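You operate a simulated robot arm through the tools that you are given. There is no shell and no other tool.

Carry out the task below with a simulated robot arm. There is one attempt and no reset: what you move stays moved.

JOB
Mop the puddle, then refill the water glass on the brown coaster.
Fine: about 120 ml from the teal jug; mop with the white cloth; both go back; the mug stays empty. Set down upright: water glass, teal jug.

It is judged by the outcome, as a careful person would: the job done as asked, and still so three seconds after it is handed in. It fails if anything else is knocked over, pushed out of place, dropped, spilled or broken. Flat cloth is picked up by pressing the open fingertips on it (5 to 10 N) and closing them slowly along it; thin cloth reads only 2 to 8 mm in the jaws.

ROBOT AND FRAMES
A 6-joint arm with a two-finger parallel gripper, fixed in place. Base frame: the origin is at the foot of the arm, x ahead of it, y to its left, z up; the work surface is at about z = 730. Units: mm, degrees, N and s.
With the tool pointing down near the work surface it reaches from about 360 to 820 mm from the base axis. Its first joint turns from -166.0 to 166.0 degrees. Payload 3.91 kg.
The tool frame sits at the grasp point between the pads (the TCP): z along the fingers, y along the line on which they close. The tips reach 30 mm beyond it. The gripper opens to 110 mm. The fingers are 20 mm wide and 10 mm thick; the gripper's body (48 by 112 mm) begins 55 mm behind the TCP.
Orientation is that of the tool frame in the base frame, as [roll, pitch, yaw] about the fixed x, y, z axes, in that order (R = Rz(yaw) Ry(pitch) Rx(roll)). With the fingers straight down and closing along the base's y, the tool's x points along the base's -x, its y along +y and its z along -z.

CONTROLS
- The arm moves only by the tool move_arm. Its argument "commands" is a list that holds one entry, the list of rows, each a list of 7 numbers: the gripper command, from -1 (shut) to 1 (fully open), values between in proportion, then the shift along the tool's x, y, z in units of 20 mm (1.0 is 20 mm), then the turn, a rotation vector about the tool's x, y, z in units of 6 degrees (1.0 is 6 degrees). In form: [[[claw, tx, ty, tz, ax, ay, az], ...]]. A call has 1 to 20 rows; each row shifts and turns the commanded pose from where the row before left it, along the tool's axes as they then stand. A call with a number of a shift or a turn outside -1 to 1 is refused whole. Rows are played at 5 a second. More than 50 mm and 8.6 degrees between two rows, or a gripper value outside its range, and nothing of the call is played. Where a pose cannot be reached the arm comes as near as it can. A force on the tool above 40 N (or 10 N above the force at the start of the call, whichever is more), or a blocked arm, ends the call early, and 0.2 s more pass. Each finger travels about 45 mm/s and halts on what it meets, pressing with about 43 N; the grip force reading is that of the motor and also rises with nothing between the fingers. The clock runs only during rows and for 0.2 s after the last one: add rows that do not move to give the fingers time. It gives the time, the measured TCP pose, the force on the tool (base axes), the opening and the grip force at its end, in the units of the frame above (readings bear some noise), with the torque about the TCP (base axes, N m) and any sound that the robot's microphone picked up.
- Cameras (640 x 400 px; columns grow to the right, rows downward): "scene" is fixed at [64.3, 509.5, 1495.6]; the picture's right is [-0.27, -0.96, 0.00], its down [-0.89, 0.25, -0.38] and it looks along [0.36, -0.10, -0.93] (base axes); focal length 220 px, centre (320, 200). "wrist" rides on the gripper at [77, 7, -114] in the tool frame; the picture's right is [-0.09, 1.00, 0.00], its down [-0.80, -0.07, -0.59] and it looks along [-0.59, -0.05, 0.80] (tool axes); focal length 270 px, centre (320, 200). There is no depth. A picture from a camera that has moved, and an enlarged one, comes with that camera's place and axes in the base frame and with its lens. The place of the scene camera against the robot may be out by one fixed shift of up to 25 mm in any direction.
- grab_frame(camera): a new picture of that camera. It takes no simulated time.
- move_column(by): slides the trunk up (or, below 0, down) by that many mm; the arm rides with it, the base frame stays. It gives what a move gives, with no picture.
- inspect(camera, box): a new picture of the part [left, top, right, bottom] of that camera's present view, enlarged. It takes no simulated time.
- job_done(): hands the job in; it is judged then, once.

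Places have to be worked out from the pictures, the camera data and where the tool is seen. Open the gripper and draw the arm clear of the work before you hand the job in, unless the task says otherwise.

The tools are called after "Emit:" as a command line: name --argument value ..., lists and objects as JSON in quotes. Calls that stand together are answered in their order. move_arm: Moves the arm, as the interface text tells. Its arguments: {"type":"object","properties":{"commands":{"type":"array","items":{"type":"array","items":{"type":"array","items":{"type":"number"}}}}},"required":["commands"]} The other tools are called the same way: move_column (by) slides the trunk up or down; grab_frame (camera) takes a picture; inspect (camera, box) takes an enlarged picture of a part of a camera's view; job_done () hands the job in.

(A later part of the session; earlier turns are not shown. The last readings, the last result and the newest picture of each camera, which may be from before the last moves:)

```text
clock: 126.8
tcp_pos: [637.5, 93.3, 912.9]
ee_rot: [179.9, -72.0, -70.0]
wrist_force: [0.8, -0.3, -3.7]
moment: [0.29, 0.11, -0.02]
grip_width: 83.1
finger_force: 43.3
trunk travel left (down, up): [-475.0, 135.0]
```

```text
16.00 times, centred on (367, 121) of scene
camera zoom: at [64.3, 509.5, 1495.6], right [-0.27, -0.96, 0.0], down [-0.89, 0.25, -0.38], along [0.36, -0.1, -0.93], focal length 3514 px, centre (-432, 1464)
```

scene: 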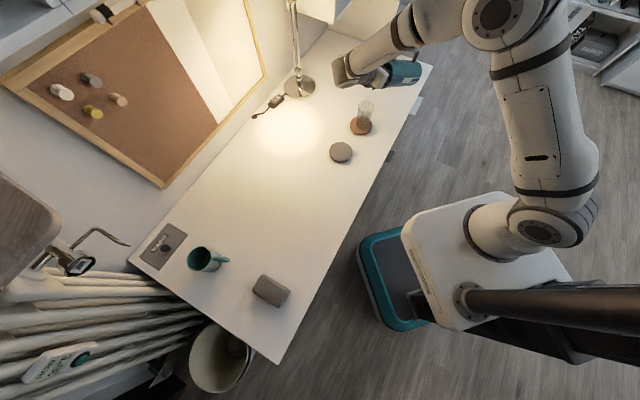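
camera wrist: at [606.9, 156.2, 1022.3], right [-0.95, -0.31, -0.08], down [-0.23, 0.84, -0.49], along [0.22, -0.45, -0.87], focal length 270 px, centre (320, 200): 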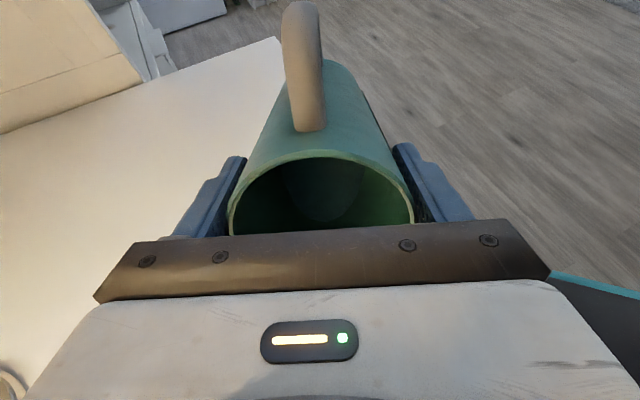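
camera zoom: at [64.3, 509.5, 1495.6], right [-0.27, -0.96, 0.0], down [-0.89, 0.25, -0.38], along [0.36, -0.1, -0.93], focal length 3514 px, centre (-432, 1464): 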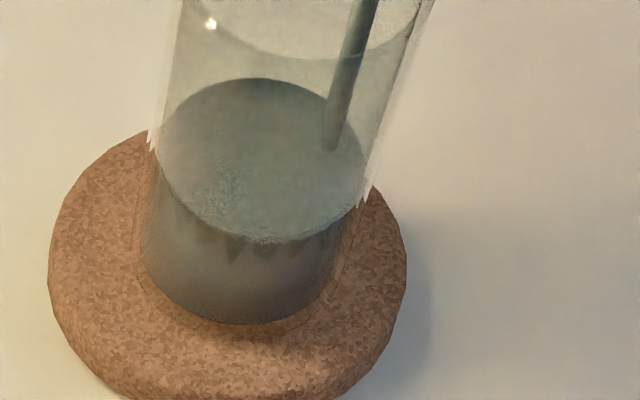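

About 70 ml now. I hold at 72° for another second and check again.

Emit:
move_arm --commands '[[[0.1, 0, 0, 0, 0, 0, 0], [0.1, 0, 0, 0, 0, 0, 0], [0.1, 0, 0, 0, 0, 0, 0], [0.1, 0, 0, 0, 0, 0, 0]]]'

Emit:
inspect --camera "scene" --box '[358, 112, 376, 130]'

```text
clock: 127.8
tcp_pos: [636.8, 92.8, 910.6]
ee_rot: [179.8, -72.0, -69.9]
wrist_force: [-0.2, 0.5, -3.3]
moment: [0.26, 0.09, 0.0]
grip_width: 83.4
finger_force: 43.1
trunk travel left (down, up): [-475.0, 135.0]
```

```text
16.00 times, centred on (367, 121) of scene
camera zoom: at [64.3, 509.5, 1495.6], right [-0.27, -0.96, 0.0], down [-0.89, 0.25, -0.38], along [0.36, -0.1, -0.93], focal length 3514 px, centre (-432, 1464)
```

zoom: 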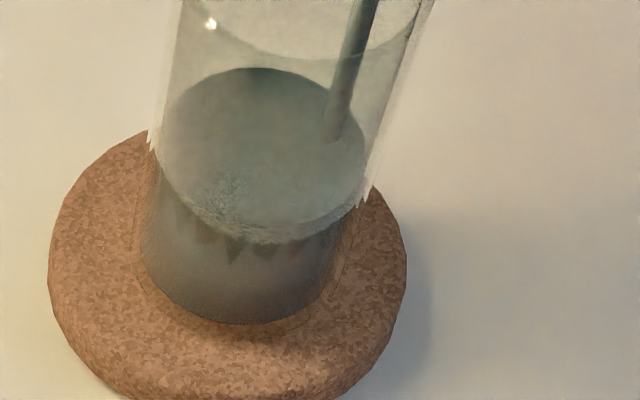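

About 77 ml by the far edge (row 68; the 120 ml target is about row 9). Another 1° of tilt.

Emit:
move_arm --commands '[[[0.1, 0.033, 0, -0.05, 0, 0.167, 0], [0.1, 0, 0, 0, 0, 0, 0], [0.1, 0, 0, 0, 0, 0, 0], [0.1, 0, 0, 0, 0, 0, 0]]]'

Emit:
inspect --camera "scene" --box '[358, 106, 376, 124]'

```text
clock: 128.8
tcp_pos: [636.5, 93.4, 912.7]
ee_rot: [179.9, -73.0, -69.9]
wrist_force: [0.0, 0.0, -3.2]
moment: [0.27, 0.11, 0.02]
grip_width: 83.5
finger_force: 43.2
trunk travel left (down, up): [-475.0, 135.0]
```

```text
16.00 times, centred on (367, 115) of scene
camera zoom: at [64.3, 509.5, 1495.6], right [-0.27, -0.96, 0.0], down [-0.89, 0.25, -0.38], along [0.36, -0.1, -0.93], focal length 3514 px, centre (-432, 1560)
```

zoom: 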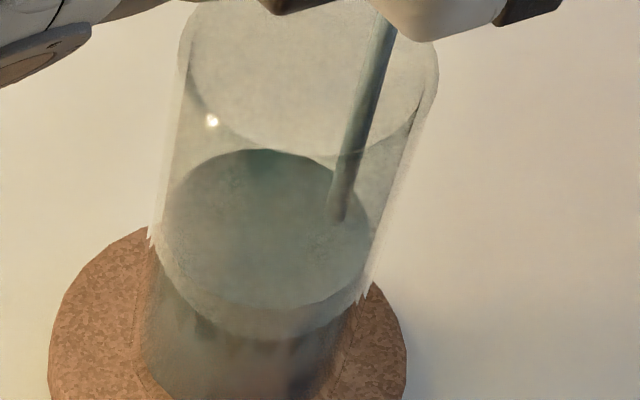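

About 90 ml now (surface near row 308, far row 149; target ≈272/105 in this box). I hold one more second.

Emit:
move_arm --commands '[[[0.1, 0, 0, 0, 0, 0, 0], [0.1, 0, 0, 0, 0, 0, 0], [0.1, 0, 0, 0, 0, 0, 0], [0.1, 0, 0, 0, 0, 0, 0]]]'

Emit:
inspect --camera "scene" --box '[358, 106, 376, 124]'

```text
clock: 129.8
tcp_pos: [637.5, 92.6, 913.2]
ee_rot: [179.9, -73.0, -69.9]
wrist_force: [-0.6, -0.8, -2.6]
moment: [0.22, 0.09, 0.0]
grip_width: 83.3
finger_force: 42.9
trunk travel left (down, up): [-475.0, 135.0]
```

```text
16.00 times, centred on (367, 115) of scene
camera zoom: at [64.3, 509.5, 1495.6], right [-0.27, -0.96, 0.0], down [-0.89, 0.25, -0.38], along [0.36, -0.1, -0.93], focal length 3514 px, centre (-432, 1560)
```

zoom: 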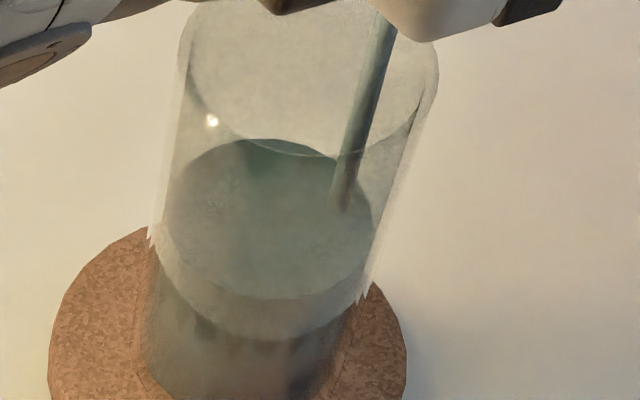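

About 98 ml now and the flow is slowing. I hold another 0.8 s and re-measure.

Emit:
move_arm --commands '[[[0.1, 0, 0, 0, 0, 0, 0], [0.1, 0, 0, 0, 0, 0, 0], [0.1, 0, 0, 0, 0, 0, 0]]]'

Emit:
inspect --camera "scene" --box '[358, 106, 376, 124]'

```text
clock: 130.6
tcp_pos: [637.6, 93.1, 913.7]
ee_rot: [179.9, -73.0, -69.9]
wrist_force: [-0.8, 0.8, -3.2]
moment: [0.25, 0.08, -0.01]
grip_width: 83.2
finger_force: 43.2
trunk travel left (down, up): [-475.0, 135.0]
```

```text
16.00 times, centred on (367, 115) of scene
camera zoom: at [64.3, 509.5, 1495.6], right [-0.27, -0.96, 0.0], down [-0.89, 0.25, -0.38], along [0.36, -0.1, -0.93], focal length 3514 px, centre (-432, 1560)
```

zoom: 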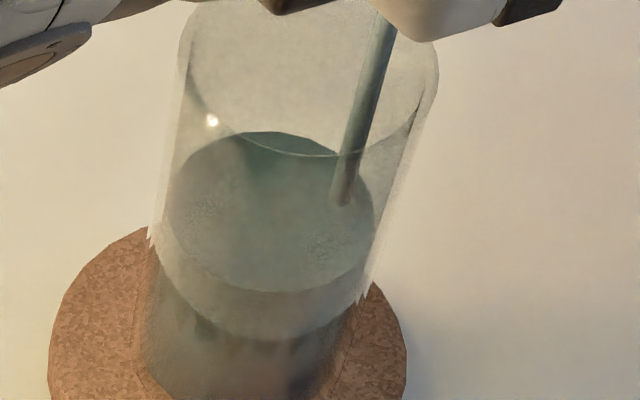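

About 103 ml by sight. I tilt back to stop the flow and take several weight readings to cross-check (start average was -4.16 N; 120 ml less would be about -2.98 N).

Emit:
move_arm --commands '[[[0.1, -0.183, 0, 0.308, 0, -1, 0], [0.1, -0.1, 0, 0.15, 0, -0.5, 0], [0.1, 0, 0, 0, 0, 0, 0]]]'

Emit:
inspect --camera "scene" --box '[358, 106, 376, 124]'

Emit:
move_arm --commands '[[[0.1, 0, 0, 0, 0, 0, 0]]]'

Emit:
move_arm --commands '[[[0.1, 0, 0, 0, 0, 0, 0]]]'

Emit:
move_arm --commands '[[[0.1, 0, 0, 0, 0, 0, 0]]]'

Emit:
move_arm --commands '[[[0.1, 0, 0, 0, 0, 0, 0]]]'

Emit:
move_arm --commands '[[[0.1, 0, 0, 0, 0, 0, 0]]]'

Emit:
move_arm --commands '[[[0.1, 0, 0, 0, 0, 0, 0]]]'

Emit:
move_arm --commands '[[[0.1, 0, 0, 0, 0, 0, 0]]]'

Emit:
move_arm --commands '[[[0.1, 0, 0, 0, 0, 0, 0]]]'

Emit:
move_arm --commands '[[[0.1, 0, 0, 0, 0, 0, 0]]]'

Emit:
move_arm --commands '[[[0.1, 0, 0, 0, 0, 0, 0]]]'

```text
clock: 131.4
tcp_pos: [640.4, 86.3, 904.2]
ee_rot: [179.8, -64.0, -69.9]
wrist_force: [-0.8, -0.2, -2.9]
moment: [0.25, 0.08, -0.01]
grip_width: 83.4
finger_force: 42.9
trunk travel left (down, up): [-475.0, 135.0]
```

```text
16.00 times, centred on (367, 115) of scene
camera zoom: at [64.3, 509.5, 1495.6], right [-0.27, -0.96, 0.0], down [-0.89, 0.25, -0.38], along [0.36, -0.1, -0.93], focal length 3514 px, centre (-432, 1560)
```

zoom: 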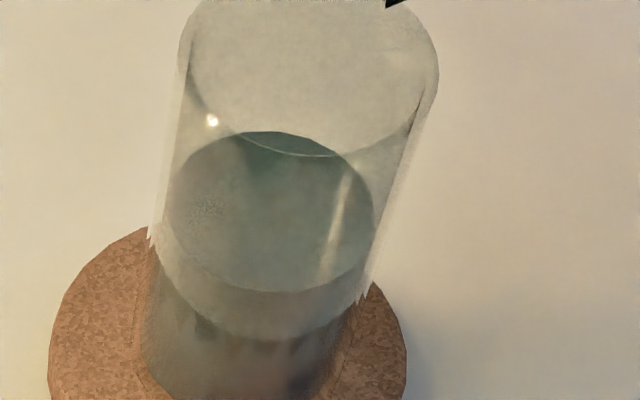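

```text
clock: 131.8
tcp_pos: [639.9, 86.5, 904.4]
ee_rot: [179.9, -64.0, -69.8]
wrist_force: [0.2, 0.6, -2.2]
moment: [0.22, 0.1, 0.0]
grip_width: 83.6
finger_force: 42.4
trunk travel left (down, up): [-475.0, 135.0]
```

```text
clock: 132.2
tcp_pos: [641.1, 86.8, 904.4]
ee_rot: [179.9, -64.0, -69.9]
wrist_force: [1.5, 0.2, -2.3]
moment: [0.24, 0.09, -0.03]
grip_width: 83.5
finger_force: 43.0
trunk travel left (down, up): [-475.0, 135.0]
```

```text
clock: 132.6
tcp_pos: [640.5, 87.7, 903.4]
ee_rot: [179.9, -64.0, -70.0]
wrist_force: [-0.5, 0.0, -3.4]
moment: [0.22, 0.1, 0.02]
grip_width: 83.5
finger_force: 43.8
trunk travel left (down, up): [-475.0, 135.0]
```

```text
clock: 133.0
tcp_pos: [641.0, 87.1, 904.1]
ee_rot: [179.8, -64.0, -69.9]
wrist_force: [-0.1, -0.3, -2.7]
moment: [0.21, 0.09, -0.02]
grip_width: 83.4
finger_force: 42.7
trunk travel left (down, up): [-475.0, 135.0]
```

```text
clock: 133.4
tcp_pos: [640.4, 87.2, 905.1]
ee_rot: [179.9, -64.0, -69.9]
wrist_force: [-0.2, -0.5, -3.3]
moment: [0.2, 0.07, -0.01]
grip_width: 83.3
finger_force: 42.7
trunk travel left (down, up): [-475.0, 135.0]
```

```text
clock: 133.8
tcp_pos: [641.7, 86.6, 904.1]
ee_rot: [179.9, -64.0, -69.9]
wrist_force: [-0.9, 0.0, -3.1]
moment: [0.18, 0.07, 0.01]
grip_width: 83.3
finger_force: 43.0
trunk travel left (down, up): [-475.0, 135.0]
```

```text
clock: 134.2
tcp_pos: [640.9, 85.5, 903.1]
ee_rot: [179.9, -64.0, -69.9]
wrist_force: [-0.1, -0.5, -3.4]
moment: [0.18, 0.06, -0.02]
grip_width: 83.5
finger_force: 42.9
trunk travel left (down, up): [-475.0, 135.0]
```

```text
clock: 134.6
tcp_pos: [641.1, 86.7, 903.9]
ee_rot: [179.9, -64.0, -70.0]
wrist_force: [-0.1, -0.3, -3.2]
moment: [0.18, 0.04, 0.03]
grip_width: 83.6
finger_force: 43.4
trunk travel left (down, up): [-475.0, 135.0]
```

```text
clock: 135.0
tcp_pos: [641.8, 86.7, 904.3]
ee_rot: [180.0, -64.0, -69.9]
wrist_force: [0.3, 0.2, -3.4]
moment: [0.2, 0.1, -0.02]
grip_width: 83.5
finger_force: 42.9
trunk travel left (down, up): [-475.0, 135.0]
```

```text
clock: 135.4
tcp_pos: [639.2, 86.5, 903.8]
ee_rot: [179.9, -64.0, -69.9]
wrist_force: [0.0, -0.6, -3.5]
moment: [0.22, 0.06, -0.02]
grip_width: 83.6
finger_force: 43.6
trunk travel left (down, up): [-475.0, 135.0]
```

Weight difference is about 1.1 N (≈114±16 ml) and the level reading gives about 100–104 ml. I want roughly 15 ml more, so I return to about 73° and trickle it in.

Emit:
move_arm --commands '[[[0.1, 0.1, 0, -0.15, 0, 0.5, 0], [0.1, 0.183, 0, -0.308, 0, 1, 0], [0.1, 0, 0, 0, 0, 0, 0]]]'

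Emit:
inspect --camera "scene" --box '[358, 106, 376, 124]'

```text
clock: 136.2
tcp_pos: [639.6, 91.9, 913.5]
ee_rot: [180.0, -73.0, -70.1]
wrist_force: [-0.5, 0.7, -4.3]
moment: [0.23, 0.08, 0.02]
grip_width: 83.4
finger_force: 42.7
trunk travel left (down, up): [-475.0, 135.0]
```

```text
16.00 times, centred on (367, 115) of scene
camera zoom: at [64.3, 509.5, 1495.6], right [-0.27, -0.96, 0.0], down [-0.89, 0.25, -0.38], along [0.36, -0.1, -0.93], focal length 3514 px, centre (-432, 1560)
```

zoom: 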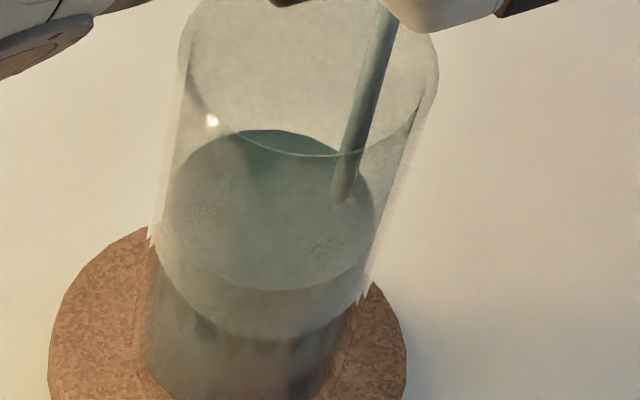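

Emit:
move_arm --commands '[[[0.1, 0.016, 0, -0.025, 0, 0.083, 0], [0.1, 0, 0, 0, 0, 0, 0], [0.1, 0, 0, 0, 0, 0, 0], [0.1, 0, 0, 0, 0, 0, 0]]]'

Emit:
inspect --camera "scene" --box '[358, 106, 376, 124]'

```text
clock: 137.2
tcp_pos: [637.8, 92.5, 914.7]
ee_rot: [179.9, -73.4, -69.9]
wrist_force: [0.5, 0.4, -2.7]
moment: [0.22, 0.08, 0.0]
grip_width: 83.3
finger_force: 42.5
trunk travel left (down, up): [-475.0, 135.0]
```

```text
16.00 times, centred on (367, 115) of scene
camera zoom: at [64.3, 509.5, 1495.6], right [-0.27, -0.96, 0.0], down [-0.89, 0.25, -0.38], along [0.36, -0.1, -0.93], focal length 3514 px, centre (-432, 1560)
```

zoom: 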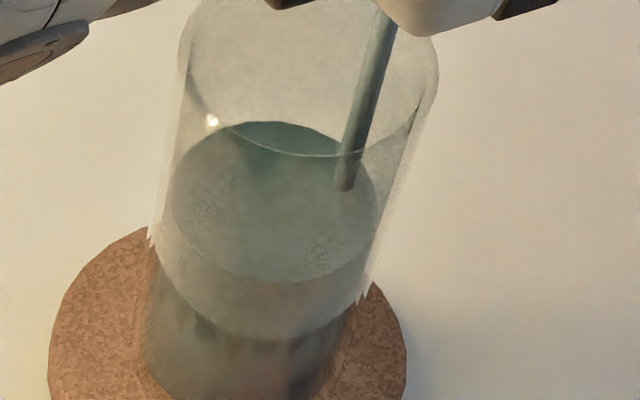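

About 108 ml. One more second of trickle, then stop.

Emit:
move_arm --commands '[[[0.1, 0, 0, 0, 0, 0, 0], [0.1, 0, 0, 0, 0, 0, 0], [0.1, 0, 0, 0, 0, 0, 0]]]'

Emit:
inspect --camera "scene" --box '[358, 106, 376, 124]'

```text
clock: 138.0
tcp_pos: [638.6, 93.0, 914.0]
ee_rot: [179.9, -73.5, -69.9]
wrist_force: [0.0, 0.0, -3.1]
moment: [0.22, 0.07, 0.0]
grip_width: 83.4
finger_force: 42.7
trunk travel left (down, up): [-475.0, 135.0]
```

```text
16.00 times, centred on (367, 115) of scene
camera zoom: at [64.3, 509.5, 1495.6], right [-0.27, -0.96, 0.0], down [-0.89, 0.25, -0.38], along [0.36, -0.1, -0.93], focal length 3514 px, centre (-432, 1560)
```

zoom: 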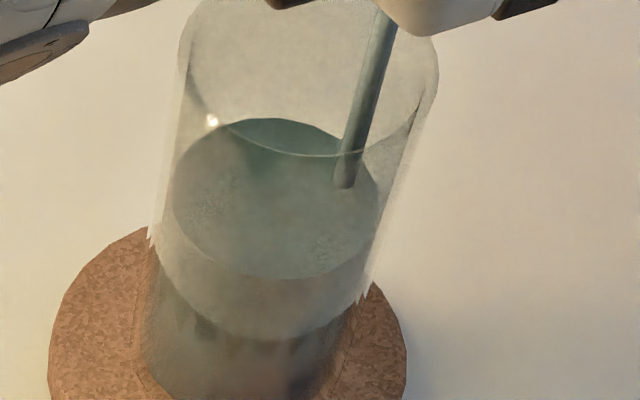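

Emit:
move_arm --commands '[[[0.1, 0.016, 0, -0.025, 0, 0.083, 0], [0.1, 0, 0, 0, 0, 0, 0], [0.1, 0, 0, 0, 0, 0, 0]]]'

Emit:
inspect --camera "scene" --box '[358, 106, 376, 124]'

```text
clock: 138.8
tcp_pos: [638.3, 92.7, 914.2]
ee_rot: [179.9, -74.0, -69.9]
wrist_force: [-0.3, -0.6, -3.1]
moment: [0.25, 0.07, -0.02]
grip_width: 83.4
finger_force: 42.8
trunk travel left (down, up): [-475.0, 135.0]
```

```text
16.00 times, centred on (367, 115) of scene
camera zoom: at [64.3, 509.5, 1495.6], right [-0.27, -0.96, 0.0], down [-0.89, 0.25, -0.38], along [0.36, -0.1, -0.93], focal length 3514 px, centre (-432, 1560)
```

zoom: 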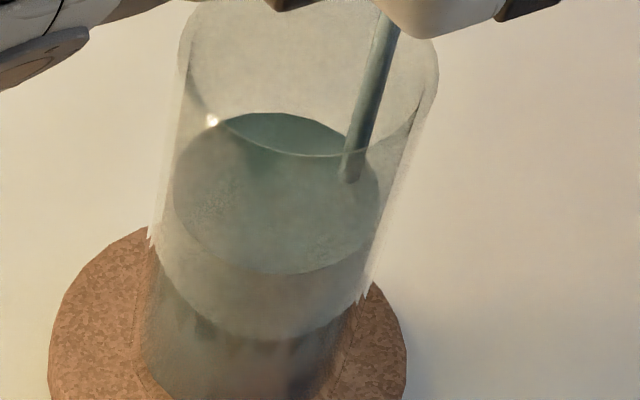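

About 113 ml. A final short moment of flow, then I tilt back and stop.

Emit:
move_arm --commands '[[[0.1, 0, 0, 0, 0, 0, 0], [0.1, -0.183, 0, 0.308, 0, -1, 0], [0.1, -0.183, 0, 0.308, 0, -1, 0], [0.1, 0, 0, 0, 0, 0, 0]]]'

Emit:
inspect --camera "scene" --box '[358, 106, 376, 124]'

Emit:
inspect --camera "scene" --box '[330, 70, 410, 150]'

Emit:
move_arm --commands '[[[0.1, 0, 0, 0, 0, 0, 0]]]'

Emit:
move_arm --commands '[[[0.1, 0, 0, 0, 0, 0, 0]]]'

Emit:
move_arm --commands '[[[0.1, 0, 0, 0, 0, 0, 0]]]'

Emit:
move_arm --commands '[[[0.1, 0, 0, 0, 0, 0, 0]]]'

Emit:
move_arm --commands '[[[0.1, 0, 0, 0, 0, 0, 0]]]'

Emit:
move_arm --commands '[[[0.1, 0, 0, 0, 0, 0, 0]]]'

Emit:
move_arm --commands '[[[0.1, 0, 0, 0, 0, 0, 0]]]'

Emit:
move_arm --commands '[[[0.1, 0, 0, 0, 0, 0, 0]]]'

```text
clock: 139.8
tcp_pos: [641.6, 85.0, 901.8]
ee_rot: [179.9, -62.0, -69.9]
wrist_force: [-0.5, 0.9, -2.9]
moment: [0.22, 0.07, 0.0]
grip_width: 83.5
finger_force: 43.0
trunk travel left (down, up): [-475.0, 135.0]
```

```text
16.00 times, centred on (367, 115) of scene
camera zoom: at [64.3, 509.5, 1495.6], right [-0.27, -0.96, 0.0], down [-0.89, 0.25, -0.38], along [0.36, -0.1, -0.93], focal length 3514 px, centre (-432, 1560)
```

zoom: 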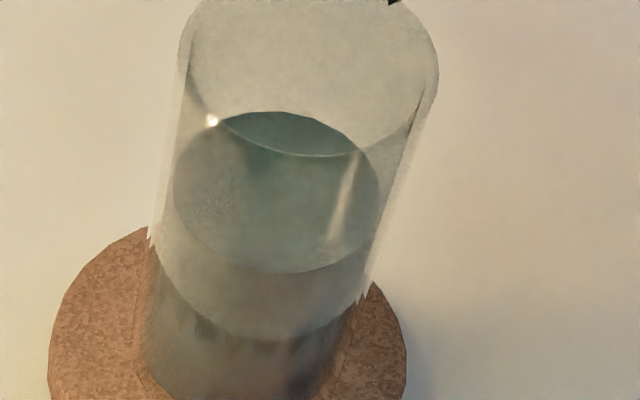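

```text
5.00 times, centred on (370, 110) of scene
camera zoom: at [64.3, 509.5, 1495.6], right [-0.27, -0.96, 0.0], down [-0.89, 0.25, -0.38], along [0.36, -0.1, -0.93], focal length 1098 px, centre (70, 650)
```

zoom: 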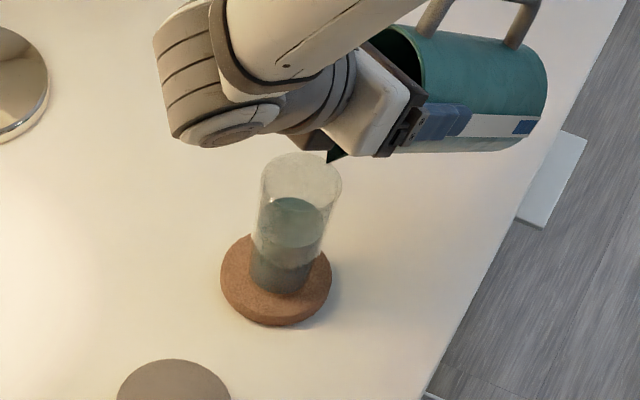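

```text
clock: 140.2
tcp_pos: [641.8, 84.3, 901.7]
ee_rot: [179.9, -61.9, -69.9]
wrist_force: [-0.5, 0.4, -3.2]
moment: [0.18, 0.08, -0.01]
grip_width: 83.5
finger_force: 42.7
trunk travel left (down, up): [-475.0, 135.0]
```

```text
clock: 140.6
tcp_pos: [642.3, 84.3, 903.3]
ee_rot: [180.0, -62.0, -69.9]
wrist_force: [0.0, -0.1, -2.6]
moment: [0.16, 0.08, -0.01]
grip_width: 83.6
finger_force: 42.9
trunk travel left (down, up): [-475.0, 135.0]
```

```text
clock: 141.0
tcp_pos: [640.1, 84.6, 902.3]
ee_rot: [179.8, -62.1, -70.0]
wrist_force: [0.4, -0.2, -3.6]
moment: [0.19, 0.07, 0.02]
grip_width: 83.5
finger_force: 43.4
trunk travel left (down, up): [-475.0, 135.0]
```

```text
clock: 141.4
tcp_pos: [641.5, 84.6, 902.2]
ee_rot: [179.9, -62.0, -69.9]
wrist_force: [-0.9, 0.4, -3.2]
moment: [0.21, 0.1, 0.03]
grip_width: 83.3
finger_force: 43.7
trunk travel left (down, up): [-475.0, 135.0]
```

```text
clock: 141.8
tcp_pos: [640.1, 84.9, 902.5]
ee_rot: [179.9, -62.1, -69.9]
wrist_force: [0.0, 0.1, -2.8]
moment: [0.19, 0.06, 0.0]
grip_width: 83.3
finger_force: 42.7
trunk travel left (down, up): [-475.0, 135.0]
```

```text
clock: 142.2
tcp_pos: [641.6, 84.4, 903.4]
ee_rot: [179.9, -61.9, -69.9]
wrist_force: [-0.2, 0.4, -3.6]
moment: [0.27, 0.07, 0.0]
grip_width: 83.7
finger_force: 43.1
trunk travel left (down, up): [-475.0, 135.0]
```

```text
clock: 142.6
tcp_pos: [641.2, 85.0, 903.8]
ee_rot: [179.9, -62.0, -69.9]
wrist_force: [0.5, 0.3, -3.7]
moment: [0.21, 0.09, -0.04]
grip_width: 83.2
finger_force: 43.2
trunk travel left (down, up): [-475.0, 135.0]
```

```text
clock: 143.0
tcp_pos: [641.6, 85.6, 902.9]
ee_rot: [179.9, -62.0, -69.9]
wrist_force: [1.2, -0.5, -3.0]
moment: [0.22, 0.06, 0.0]
grip_width: 83.5
finger_force: 42.9
trunk travel left (down, up): [-475.0, 135.0]
```

The two methods give about 112–114 ml. I add one last small trickle of about 5 ml with a quick dip to 74° and back.

Emit:
move_arm --commands '[[[0.1, 0.183, 0, -0.308, 0, 1, 0], [0.1, 0.183, 0, -0.308, 0, 1, 0], [0.1, 0.007, 0, -0.01, 0, 0.034, 0], [0.1, 0, 0, 0, 0, 0, 0], [0.1, 0, 0, 0, 0, 0, 0], [0.1, -0.183, 0, 0.308, 0, -1, 0], [0.1, -0.19, 0, 0.318, 0, -1, 0], [0.1, 0, 0, 0, 0, 0, 0]]]'

Emit:
inspect --camera "scene" --box '[358, 106, 376, 124]'

Emit:
inspect --camera "wrist" --box '[220, 140, 420, 240]'

```text
clock: 144.8
tcp_pos: [641.8, 85.7, 904.3]
ee_rot: [179.9, -62.2, -69.9]
wrist_force: [0.4, -0.1, -3.5]
moment: [0.18, 0.08, 0.01]
grip_width: 83.6
finger_force: 43.2
trunk travel left (down, up): [-475.0, 135.0]
```

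```text
16.00 times, centred on (367, 115) of scene
camera zoom: at [64.3, 509.5, 1495.6], right [-0.27, -0.96, 0.0], down [-0.89, 0.25, -0.38], along [0.36, -0.1, -0.93], focal length 3514 px, centre (-432, 1560)
```

zoom: 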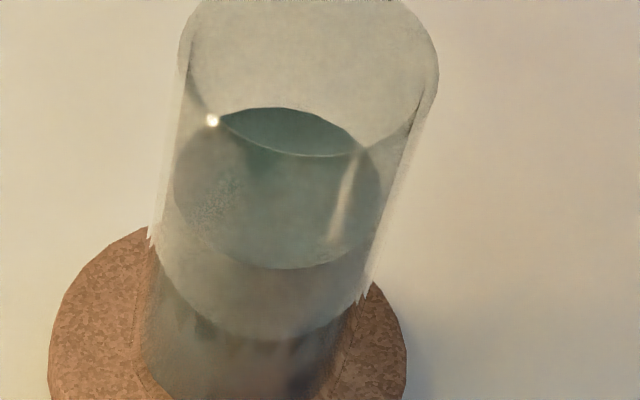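

```text
3.20 times, centred on (320, 190) of wrist
camera zoom: at [611.8, 143.6, 1025.5], right [-0.95, -0.3, -0.08], down [-0.24, 0.87, -0.43], along [0.2, -0.39, -0.9], focal length 865 px, centre (320, 232)
```

zoom: 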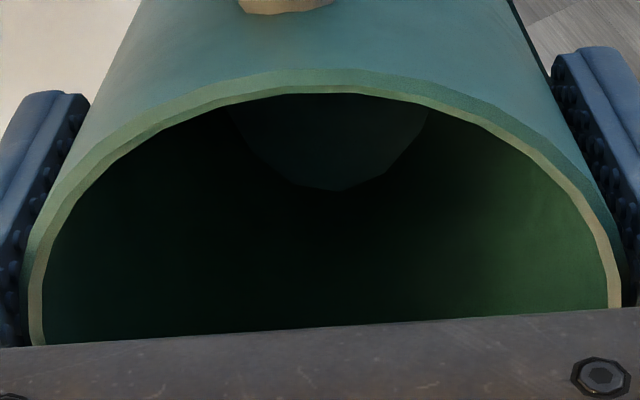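

The level reads about 117 ml. Now I raise the jug away, back it off from the glass, and return it upright.

Emit:
move_arm --commands '[[[0.1, 0.706, 0, -0.375, 0, 0, 0], [0.1, 0.706, 0, -0.375, 0, 0, 0], [0.1, 0.706, 0, -0.375, 0, 0, 0], [0.1, 0.706, 0, -0.375, 0, 0, 0], [0.1, 0.706, 0, -0.375, 0, 0, 0], [0.1, 0.706, 0, -0.375, 0, 0, 0], [0.1, 0.706, 0, -0.375, 0, 0, 0], [0.1, 0.706, 0, -0.375, 0, 0, 0], [0.1, 0.706, 0, -0.375, 0, 0, 0], [0.1, 0, 0, 0, 0, 0, 0]]]'

Emit:
move_arm --commands '[[[0.1, 0, 0, 0, 0, -0.7, 0], [0.1, 0, 0, 0, 0, -1, 0], [0.1, 0, 0, 0, 0, -1, 0], [0.1, 0, 0, 0, 0, -1, 0], [0.1, 0, 0, 0, 0, -1, 0], [0.1, 0, 0, 0, 0, -1, 0], [0.1, 0, 0, 0, 0, -1, 0], [0.1, 0, 0, 0, 0, -1, 0], [0.1, 0, 0, 0, 0, -1, 0], [0.1, 0, 0, 0, 0, -1, 0], [0.1, 0, 0, 0, 0, -0.65, 0], [0.1, 0, 0, 0, 0, 0, 0]]]'

Emit:
grab_frame --camera "scene"

Emit:
grab_frame --camera "wrist"

```text
clock: 147.0
tcp_pos: [641.3, 85.8, 1048.0]
ee_rot: [179.9, -62.1, -69.9]
wrist_force: [-0.1, 0.7, -3.3]
moment: [0.23, 0.07, -0.02]
grip_width: 83.3
finger_force: 42.9
trunk travel left (down, up): [-475.0, 135.0]
```

```text
clock: 149.6
tcp_pos: [641.6, 84.6, 1046.7]
ee_rot: [-180.0, 0.0, -69.9]
wrist_force: [-0.6, -0.6, -3.6]
moment: [0.01, -0.01, 0.01]
grip_width: 83.6
finger_force: 42.7
trunk travel left (down, up): [-475.0, 135.0]
```

```text
taken
```

scene: 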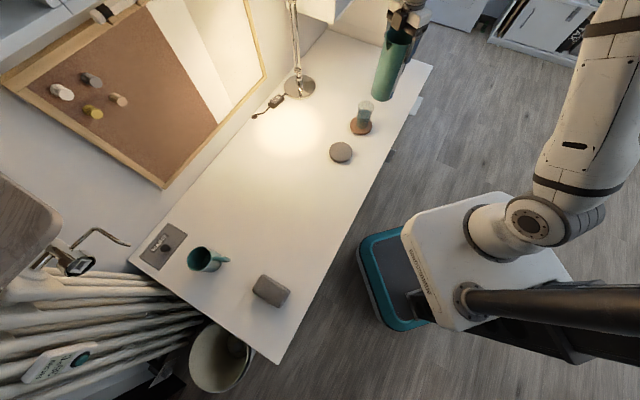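

```text
taken
camera wrist: at [660.3, 9.0, 1161.6], right [-0.97, -0.26, 0.0], down [-0.21, 0.78, 0.59], along [-0.15, 0.57, -0.8], focal length 270 px, centre (320, 200)
```

wrist: 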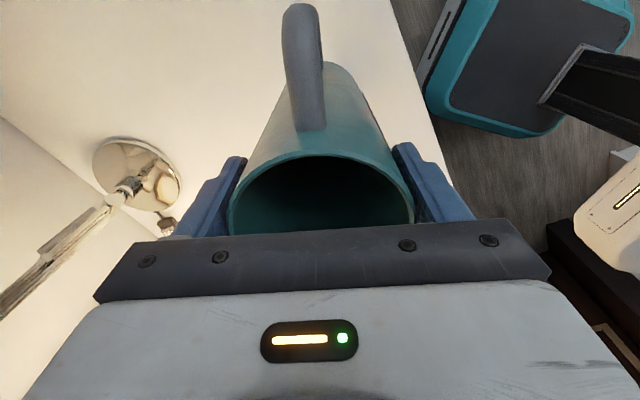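

The jug is upright again and the glass stands on the coaster with water. I turn the jug back to its original heading and carry it over its home spot.

Emit:
move_arm --commands '[[[0.1, 0, 0, 0, 0, 0, 0.905], [0.1, 0, 0, 0, 0, 0, 0.905], [0.1, 0, 0, 0, 0, 0, 0.905], [0.1, 0, 0, 0, 0, 0, 0.905], [0.1, 0, 0, 0, 0, 0, 0.905], [0.1, 0, 0, 0, 0, 0, 0.905], [0.1, 0, 0, 0, 0, 0, 0.905], [0.1, 0, 0, 0, 0, 0, 0]]]'

Emit:
move_arm --commands '[[[0.1, 0.2, -0.4, 0, 0, 0, 0], [0.1, 0.318, -0.724, 0, 0, 0, 0], [0.1, 0.318, -0.724, 0, 0, 0, 0], [0.1, 0.318, -0.724, 0, 0, 0, 0], [0.1, 0.318, -0.724, 0, 0, 0, 0], [0.1, 0.318, -0.724, 0, 0, 0, 0], [0.1, 0.318, -0.724, 0, 0, 0, 0], [0.1, 0.318, -0.724, 0, 0, 0, 0], [0.1, 0.318, -0.724, 0, 0, 0, 0], [0.1, 0.318, -0.724, 0, 0, 0, 0], [0.1, 0.318, -0.724, 0, 0, 0, 0], [0.1, 0.118, -0.324, 0, 0, 0, 0], [0.1, 0, 0, 0, 0, 0, 0]]]'

Emit:
grab_frame --camera "scene"

Emit:
grab_frame --camera "wrist"

```text
clock: 151.4
tcp_pos: [641.1, 83.3, 1049.0]
ee_rot: [-179.9, 0.0, -108.2]
wrist_force: [-0.8, 0.1, -2.7]
moment: [-0.02, -0.02, 0.0]
grip_width: 83.3
finger_force: 43.0
trunk travel left (down, up): [-475.0, 135.0]
```

```text
clock: 154.2
tcp_pos: [769.0, -31.7, 1046.5]
ee_rot: [-180.0, 0.0, -108.0]
wrist_force: [0.8, 0.2, -3.4]
moment: [0.01, 0.0, 0.02]
grip_width: 83.5
finger_force: 42.8
trunk travel left (down, up): [-475.0, 135.0]
```

```text
taken
```

scene: 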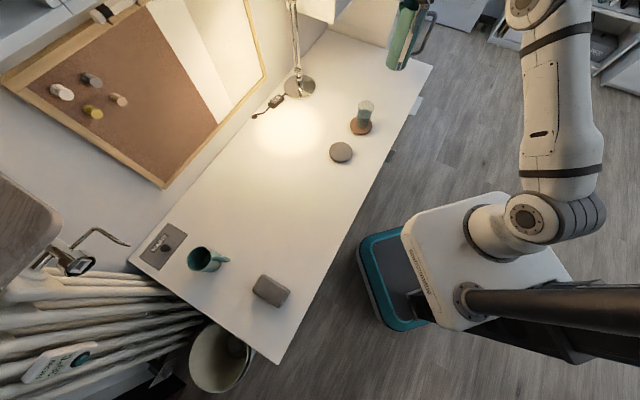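

```text
taken
camera wrist: at [738.5, -102.5, 1161.4], right [-0.92, 0.39, 0.0], down [0.32, 0.74, 0.59], along [0.23, 0.55, -0.81], focal length 270 px, centre (320, 200)
```

wrist: 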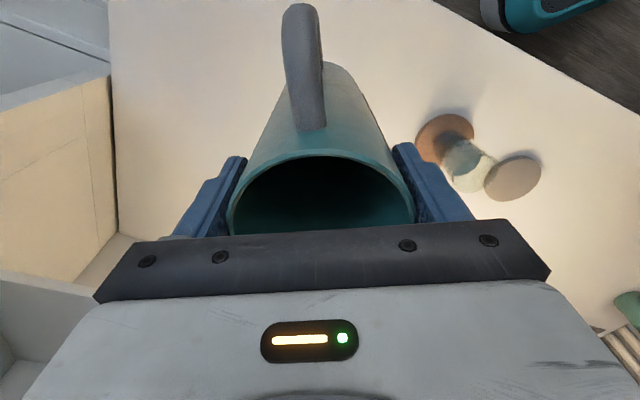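

I make a small correction, then lower the jug to about 10 mm above its resting height.

Emit:
move_arm --commands '[[[0.1, -0.1, -0.15, 0, 0, 0, 0], [0.1, 0, 0, 0.9, 0, 0, 0], [0.1, 0, 0, 0.9, 0, 0, 0], [0.1, 0, 0, 0.9, 0, 0, 0], [0.1, 0, 0, 0.9, 0, 0, 0], [0.1, 0, 0, 0.9, 0, 0, 0], [0.1, 0, 0, 0.9, 0, 0, 0], [0.1, 0, 0, 0.9, 0, 0, 0], [0.1, 0, 0, 0.4, 0, 0, 0], [0.1, 0, 0, 0, 0, 0, 0]]]'

Emit:
inspect --camera "scene" --box '[350, 20, 450, 120]'

```text
clock: 156.4
tcp_pos: [773.9, -32.6, 914.9]
ee_rot: [180.0, -0.2, -108.0]
wrist_force: [0.4, -0.5, -3.1]
moment: [-0.01, 0.0, 0.0]
grip_width: 83.7
finger_force: 43.7
trunk travel left (down, up): [-475.0, 135.0]
```

```text
4.00 times, centred on (400, 70) of scene
camera zoom: at [64.3, 509.5, 1495.6], right [-0.27, -0.96, 0.0], down [-0.89, 0.25, -0.38], along [0.36, -0.1, -0.93], focal length 878 px, centre (0, 720)
```

zoom: 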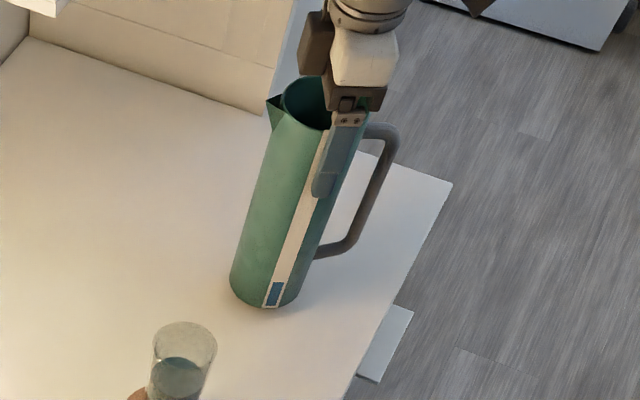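

The stripe's blue section has roughly halved, consistent with pouring a bit under half of the jug's ~260–280 ml. I lower the last millimetres gently until contact.

Emit:
move_arm --commands '[[[0.1, 0, 0.05, 0.25, 0, 0, 0], [0.1, 0, 0, 0.2, 0, 0, 0], [0.1, 0, 0, 0, 0, 0, 0]]]'

Emit:
move_arm --commands '[[[0.1, 0, 0, 0.08, 0, 0, 0], [0.1, 0, 0, 0, 0, 0, 0]]]'

```text
clock: 157.2
tcp_pos: [773.3, -30.5, 906.0]
ee_rot: [-179.9, -0.2, -107.9]
wrist_force: [0.2, 0.4, -2.7]
moment: [0.03, 0.02, 0.01]
grip_width: 83.4
finger_force: 43.0
trunk travel left (down, up): [-475.0, 135.0]
```

```text
clock: 157.8
tcp_pos: [774.7, -31.3, 903.2]
ee_rot: [179.9, -0.1, -107.9]
wrist_force: [0.0, -0.3, -2.5]
moment: [-0.04, 0.01, -0.02]
grip_width: 83.4
finger_force: 42.8
trunk travel left (down, up): [-475.0, 135.0]
```

Emit:
move_arm --commands '[[[0.1, 0, 0.05, 0.06, 0, 0, 0], [0.1, 0, 0, 0, 0, 0, 0]]]'

Emit:
move_arm --commands '[[[0.1, 0, 0, 0.05, 0, 0, 0], [0.1, 0, 0, 0, 0, 0, 0]]]'

```text
clock: 158.4
tcp_pos: [772.5, -30.6, 904.8]
ee_rot: [-180.0, -0.1, -108.0]
wrist_force: [2.0, -0.4, 2.6]
moment: [-0.23, -0.26, 0.06]
grip_width: 83.3
finger_force: 43.3
trunk travel left (down, up): [-475.0, 135.0]
```

```text
clock: 159.0
tcp_pos: [772.6, -31.9, 904.5]
ee_rot: [-179.9, 0.0, -107.9]
wrist_force: [0.9, -1.2, 12.7]
moment: [-0.46, 0.11, -0.02]
grip_width: 83.2
finger_force: 43.1
trunk travel left (down, up): [-475.0, 135.0]
```

The jug's base is now on the table (about 12 N). I ease off slightly, check the picture, then release.

Emit:
move_arm --commands '[[[0.1, 0, 0, -0.05, 0, 0, 0], [0.1, 0, 0, 0, 0, 0, 0]]]'

Emit:
inspect --camera "scene" --box '[350, 20, 450, 120]'

```text
clock: 159.6
tcp_pos: [772.0, -31.1, 904.3]
ee_rot: [-180.0, 0.0, -108.0]
wrist_force: [1.4, -1.0, 9.6]
moment: [-0.34, -0.01, 0.03]
grip_width: 83.4
finger_force: 42.7
trunk travel left (down, up): [-475.0, 135.0]
```

```text
4.00 times, centred on (400, 70) of scene
camera zoom: at [64.3, 509.5, 1495.6], right [-0.27, -0.96, 0.0], down [-0.89, 0.25, -0.38], along [0.36, -0.1, -0.93], focal length 878 px, centre (0, 720)
```

zoom: 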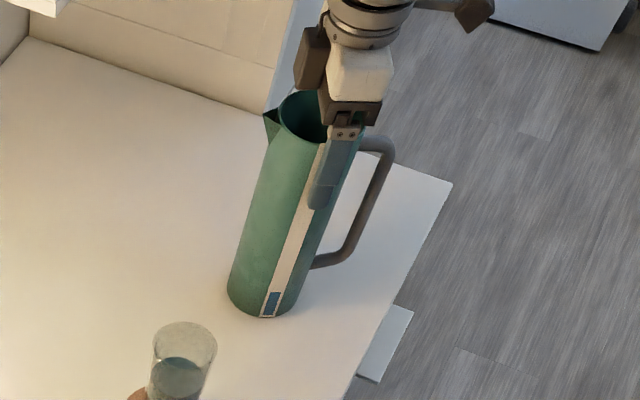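

The jug matches its original spot within about 3 mm. I release slowly, then rise straight up.

Emit:
move_arm --commands '[[[0.5, 0, 0, 0, 0, 0, 0], [0.55, 0, 0, 0, 0, 0, 0], [0.6, 0, 0, 0, 0, 0, 0], [0.7, 0, 0, 0, 0, 0, 0], [0.85, 0, 0, 0, 0, 0, 0], [1, 0, 0, 0, 0, 0, 0], [1, 0, 0, 0, 0, 0, 0]]]'

Emit:
grab_frame --camera "wrist"

Emit:
inspect --camera "scene" --box '[350, 20, 450, 120]'

```text
clock: 161.2
tcp_pos: [772.6, -30.8, 903.6]
ee_rot: [-179.9, -0.2, -108.0]
wrist_force: [-0.1, -0.3, -0.3]
moment: [0.0, -0.03, 0.0]
grip_width: 109.9
finger_force: 0.1
trunk travel left (down, up): [-475.0, 135.0]
```

```text
taken
camera wrist: at [741.9, -101.9, 1018.2], right [-0.92, 0.39, 0.0], down [0.31, 0.74, 0.59], along [0.23, 0.55, -0.8], focal length 270 px, centre (320, 200)
```

wrist: 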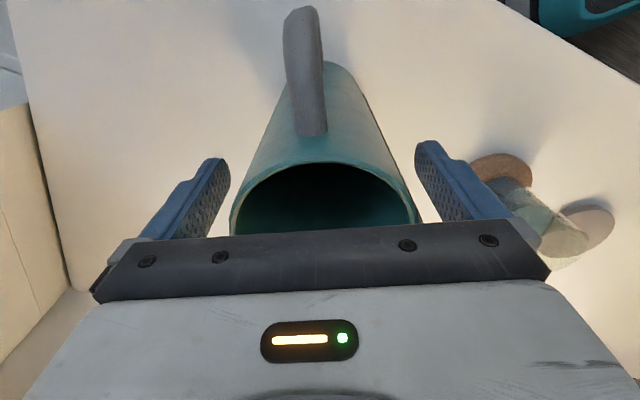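

```text
4.00 times, centred on (400, 70) of scene
camera zoom: at [64.3, 509.5, 1495.6], right [-0.27, -0.96, 0.0], down [-0.89, 0.25, -0.38], along [0.36, -0.1, -0.93], focal length 878 px, centre (0, 720)
```

zoom: 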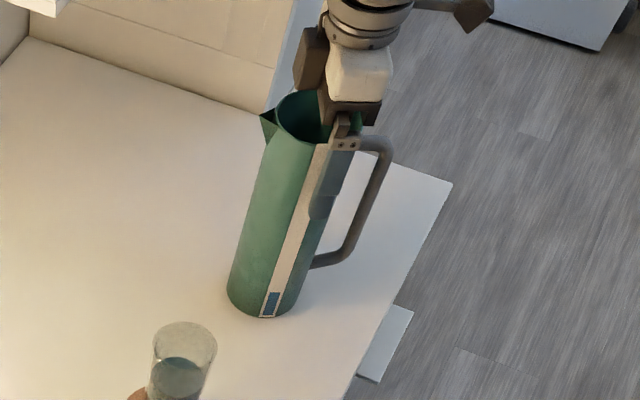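

The jug stands upright at home. I rise clear of it.

Emit:
move_arm --commands '[[[1, 0, 0, -0.5, 0, 0, 0], [1, 0, 0, -1, 0, 0, 0], [1, 0, 0, -1, 0, 0, 0], [1, 0, 0, -1, 0, 0, 0], [1, 0, 0, -1, 0, 0, 0], [1, 0, 0, -1, 0, 0, 0], [1, 0, 0, -1, 0, 0, 0], [1, 0, 0, -1, 0, 0, 0], [1, 0, 0, 0, 0, 0, 0]]]'

Emit:
grab_frame --camera "wrist"

Emit:
grab_frame --camera "scene"

```text
clock: 163.2
tcp_pos: [771.0, -30.6, 1055.3]
ee_rot: [180.0, 0.0, -108.0]
wrist_force: [0.4, 0.3, 0.2]
moment: [0.03, 0.0, 0.03]
grip_width: 109.9
finger_force: 0.1
trunk travel left (down, up): [-475.0, 135.0]
```

```text
taken
camera wrist: at [740.3, -102.2, 1169.9], right [-0.92, 0.39, 0.0], down [0.31, 0.74, 0.59], along [0.23, 0.55, -0.81], focal length 270 px, centre (320, 200)
```

wrist: 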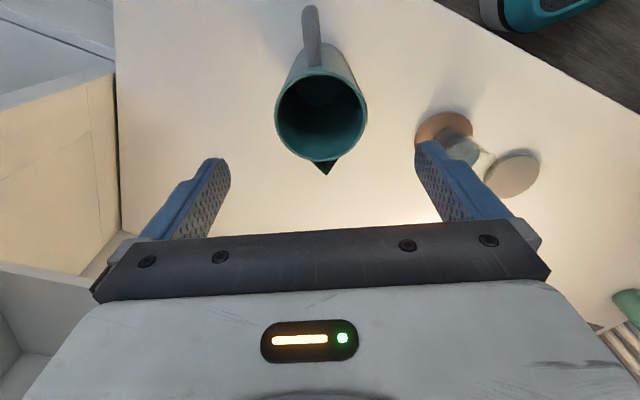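

```text
taken
```

scene: 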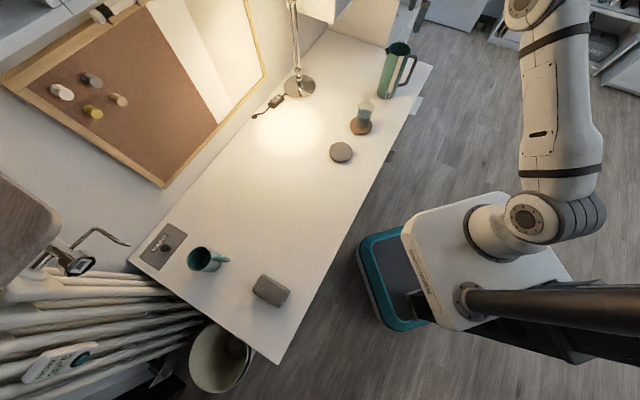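

Both jug and glass stand properly. For a second opinion on the water level I'll view the glass from a low side angle with the wrist camera, moving first back at height.

Emit:
move_arm --commands '[[[1, -0.121, 0.939, 0, 0, 0, 0], [1, -0.121, 0.939, 0, 0, 0, 0], [1, -0.121, 0.939, 0, 0, 0, 0], [1, -0.121, 0.939, 0, 0, 0, 0], [1, -0.121, 0.939, 0, 0, 0, 0], [1, -0.121, 0.939, 0, 0, 0, 0], [1, -0.121, 0.939, 0, 0, 0, 0], [1, -0.121, 0.939, 0, 0, 0, 0], [1, -0.121, 0.939, 0, 0, 0, 0], [1, -0.121, 0.939, 0, 0, 0, 0], [1, -0.121, 0.939, 0, 0, 0, 0], [1, -0.121, 0.939, 0, 0, 0, 0], [1, -0.121, 0.939, 0, 0, 0, 0], [1, -0.121, 0.939, 0, 0, 0, 0], [1, -0.121, 0.939, 0, 0, 0, 0], [1, -0.121, 0.939, 0, 0, 0, 0], [1, -0.121, 0.939, 0, 0, 0, 0], [1, -0.121, 0.939, 0, 0, 0, 0], [1, 0, 0, 0, 0, 0, 0]]]'

Emit:
move_arm --commands '[[[1, 0, 0, 0, 0, 0, 0.97], [1, 0, 0, 0, 0, 0, 0.97], [1, 0, 0, 0, 0, 0, 0.97], [1, 0, 0, 0, 0, 0, 0.97], [1, 0, 0, 0, 0, 0, 0.97], [1, 0, 0, 0, 0, 0, 0.97], [1, 0, 0, 0, 0, 0, 0.97], [1, 0, 0, 0, 0, 0, 0.97], [1, 0, 0, 0, 0, 0, 0.97], [1, 0, 0, 0, 0, 0, 0.97], [1, 0, 0, 0, 0, -1, 0], [1, 0, 0, 0, 0, -1, 0], [1, 0, 0, 0, 0, -1, 0], [1, 0, 0, 0, 0, -1, 0], [1, 0, 0, 0, 0, -1, 0], [1, 0, 0, 0, 0, 0, 0]]]'

Emit:
grab_frame --camera "wrist"

```text
clock: 167.2
tcp_pos: [462.1, 114.1, 1052.3]
ee_rot: [-179.9, -0.1, -108.0]
wrist_force: [0.2, 0.4, 0.3]
moment: [0.0, -0.01, -0.02]
grip_width: 109.9
finger_force: 0.1
trunk travel left (down, up): [-475.0, 135.0]
```

```text
clock: 170.6
tcp_pos: [463.4, 114.9, 1051.8]
ee_rot: [-179.8, 30.1, -166.0]
wrist_force: [0.1, 0.4, 0.2]
moment: [-0.01, 0.0, -0.03]
grip_width: 109.9
finger_force: 0.1
trunk travel left (down, up): [-475.0, 135.0]
```

```text
taken
camera wrist: at [341.3, 91.8, 1112.9], right [-0.16, 0.99, 0.04], down [0.4, 0.03, 0.92], along [0.9, 0.17, -0.4], focal length 270 px, centre (320, 200)
```

wrist: 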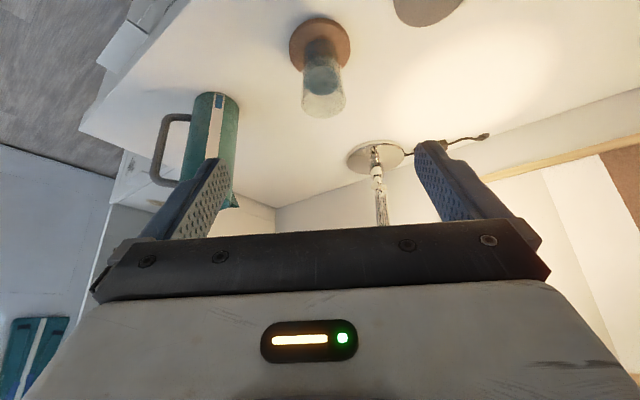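

Emit:
move_arm --commands '[[[1, 0.4, 0, 0.693, 0, 0, 0], [1, 0.4, 0, 0.693, 0, 0, 0], [1, 0.4, 0, 0.693, 0, 0, 0], [1, 0.4, 0, 0.693, 0, 0, 0], [1, 0.4, 0, 0.693, 0, 0, 0], [1, 0.4, 0, 0.693, 0, 0, 0], [1, 0.4, 0, 0.693, 0, 0, 0], [1, 0.4, 0, 0.693, 0, 0, 0], [1, 0.4, 0, 0.693, 0, 0, 0], [1, 0.4, 0, 0.693, 0, 0, 0], [1, 0.4, 0, 0.693, 0, 0, 0], [1, 0, 0, 0, 0, 0, 0]]]'

Emit:
grab_frame --camera "wrist"

Emit:
inspect --camera "wrist" --box '[260, 50, 400, 190]'

```text
clock: 173.2
tcp_pos: [460.9, 120.5, 911.3]
ee_rot: [-179.3, 29.7, -166.1]
wrist_force: [-0.9, 0.1, 0.2]
moment: [0.04, -0.01, 0.01]
grip_width: 109.8
finger_force: 0.0
out of reach, approached as far as the arm can: row 6, 7, 8, 9, 11
trunk travel left (down, up): [-475.0, 135.0]
```

```text
taken
camera wrist: at [338.1, 99.1, 972.6], right [-0.16, 0.99, 0.03], down [0.4, 0.03, 0.91], along [0.9, 0.16, -0.4], focal length 270 px, centre (320, 200)
```

wrist: 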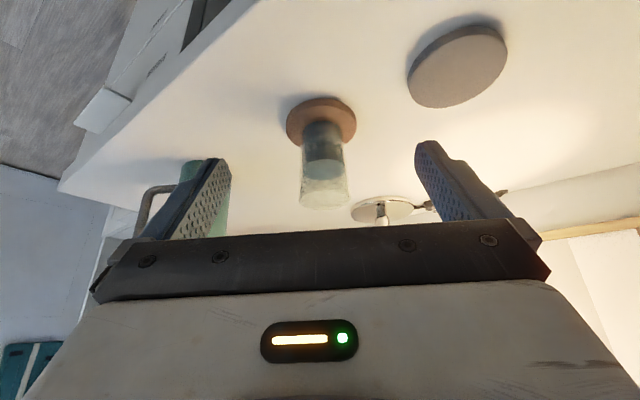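

```text
2.86 times, centred on (330, 120) of wrist
camera zoom: at [338.1, 99.1, 972.6], right [-0.16, 0.99, 0.03], down [0.4, 0.03, 0.91], along [0.9, 0.16, -0.4], focal length 772 px, centre (291, 429)
```

zoom: 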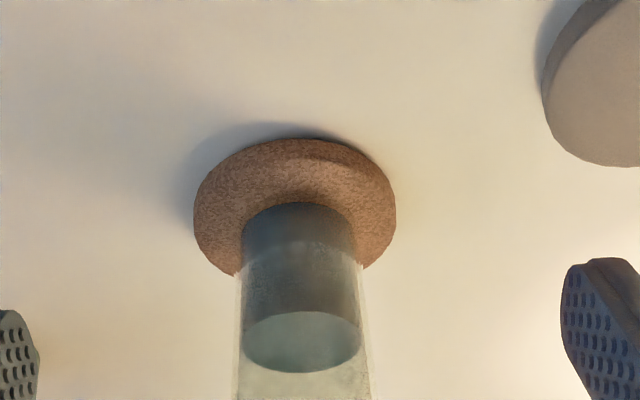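

Emit:
inspect --camera "wrist" --box '[295, 110, 355, 160]'

Emit:
inspect --camera "wrist" --box '[295, 160, 355, 210]'

```text
8.00 times, centred on (325, 135) of wrist
camera zoom: at [338.1, 99.1, 972.6], right [-0.16, 0.99, 0.03], down [0.4, 0.03, 0.91], along [0.9, 0.16, -0.4], focal length 2162 px, centre (280, 720)
```

zoom: 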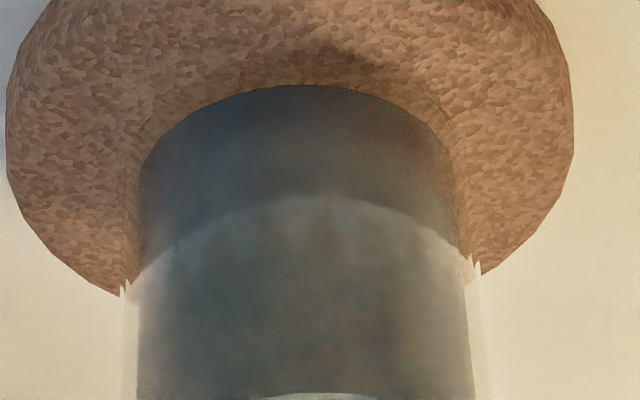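

```text
8.00 times, centred on (325, 185) of wrist
camera zoom: at [338.1, 99.1, 972.6], right [-0.16, 0.99, 0.03], down [0.4, 0.03, 0.91], along [0.9, 0.16, -0.4], focal length 2162 px, centre (280, 320)
```

zoom: 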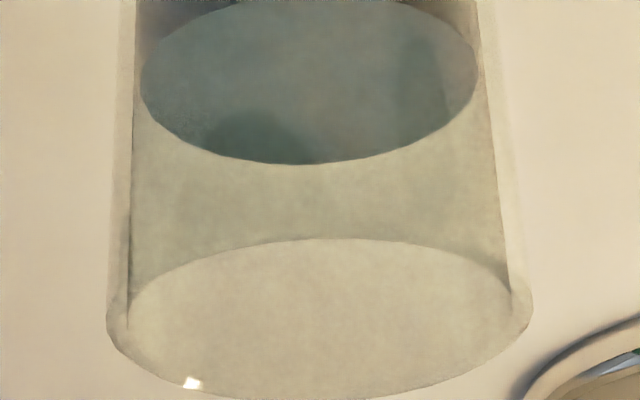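

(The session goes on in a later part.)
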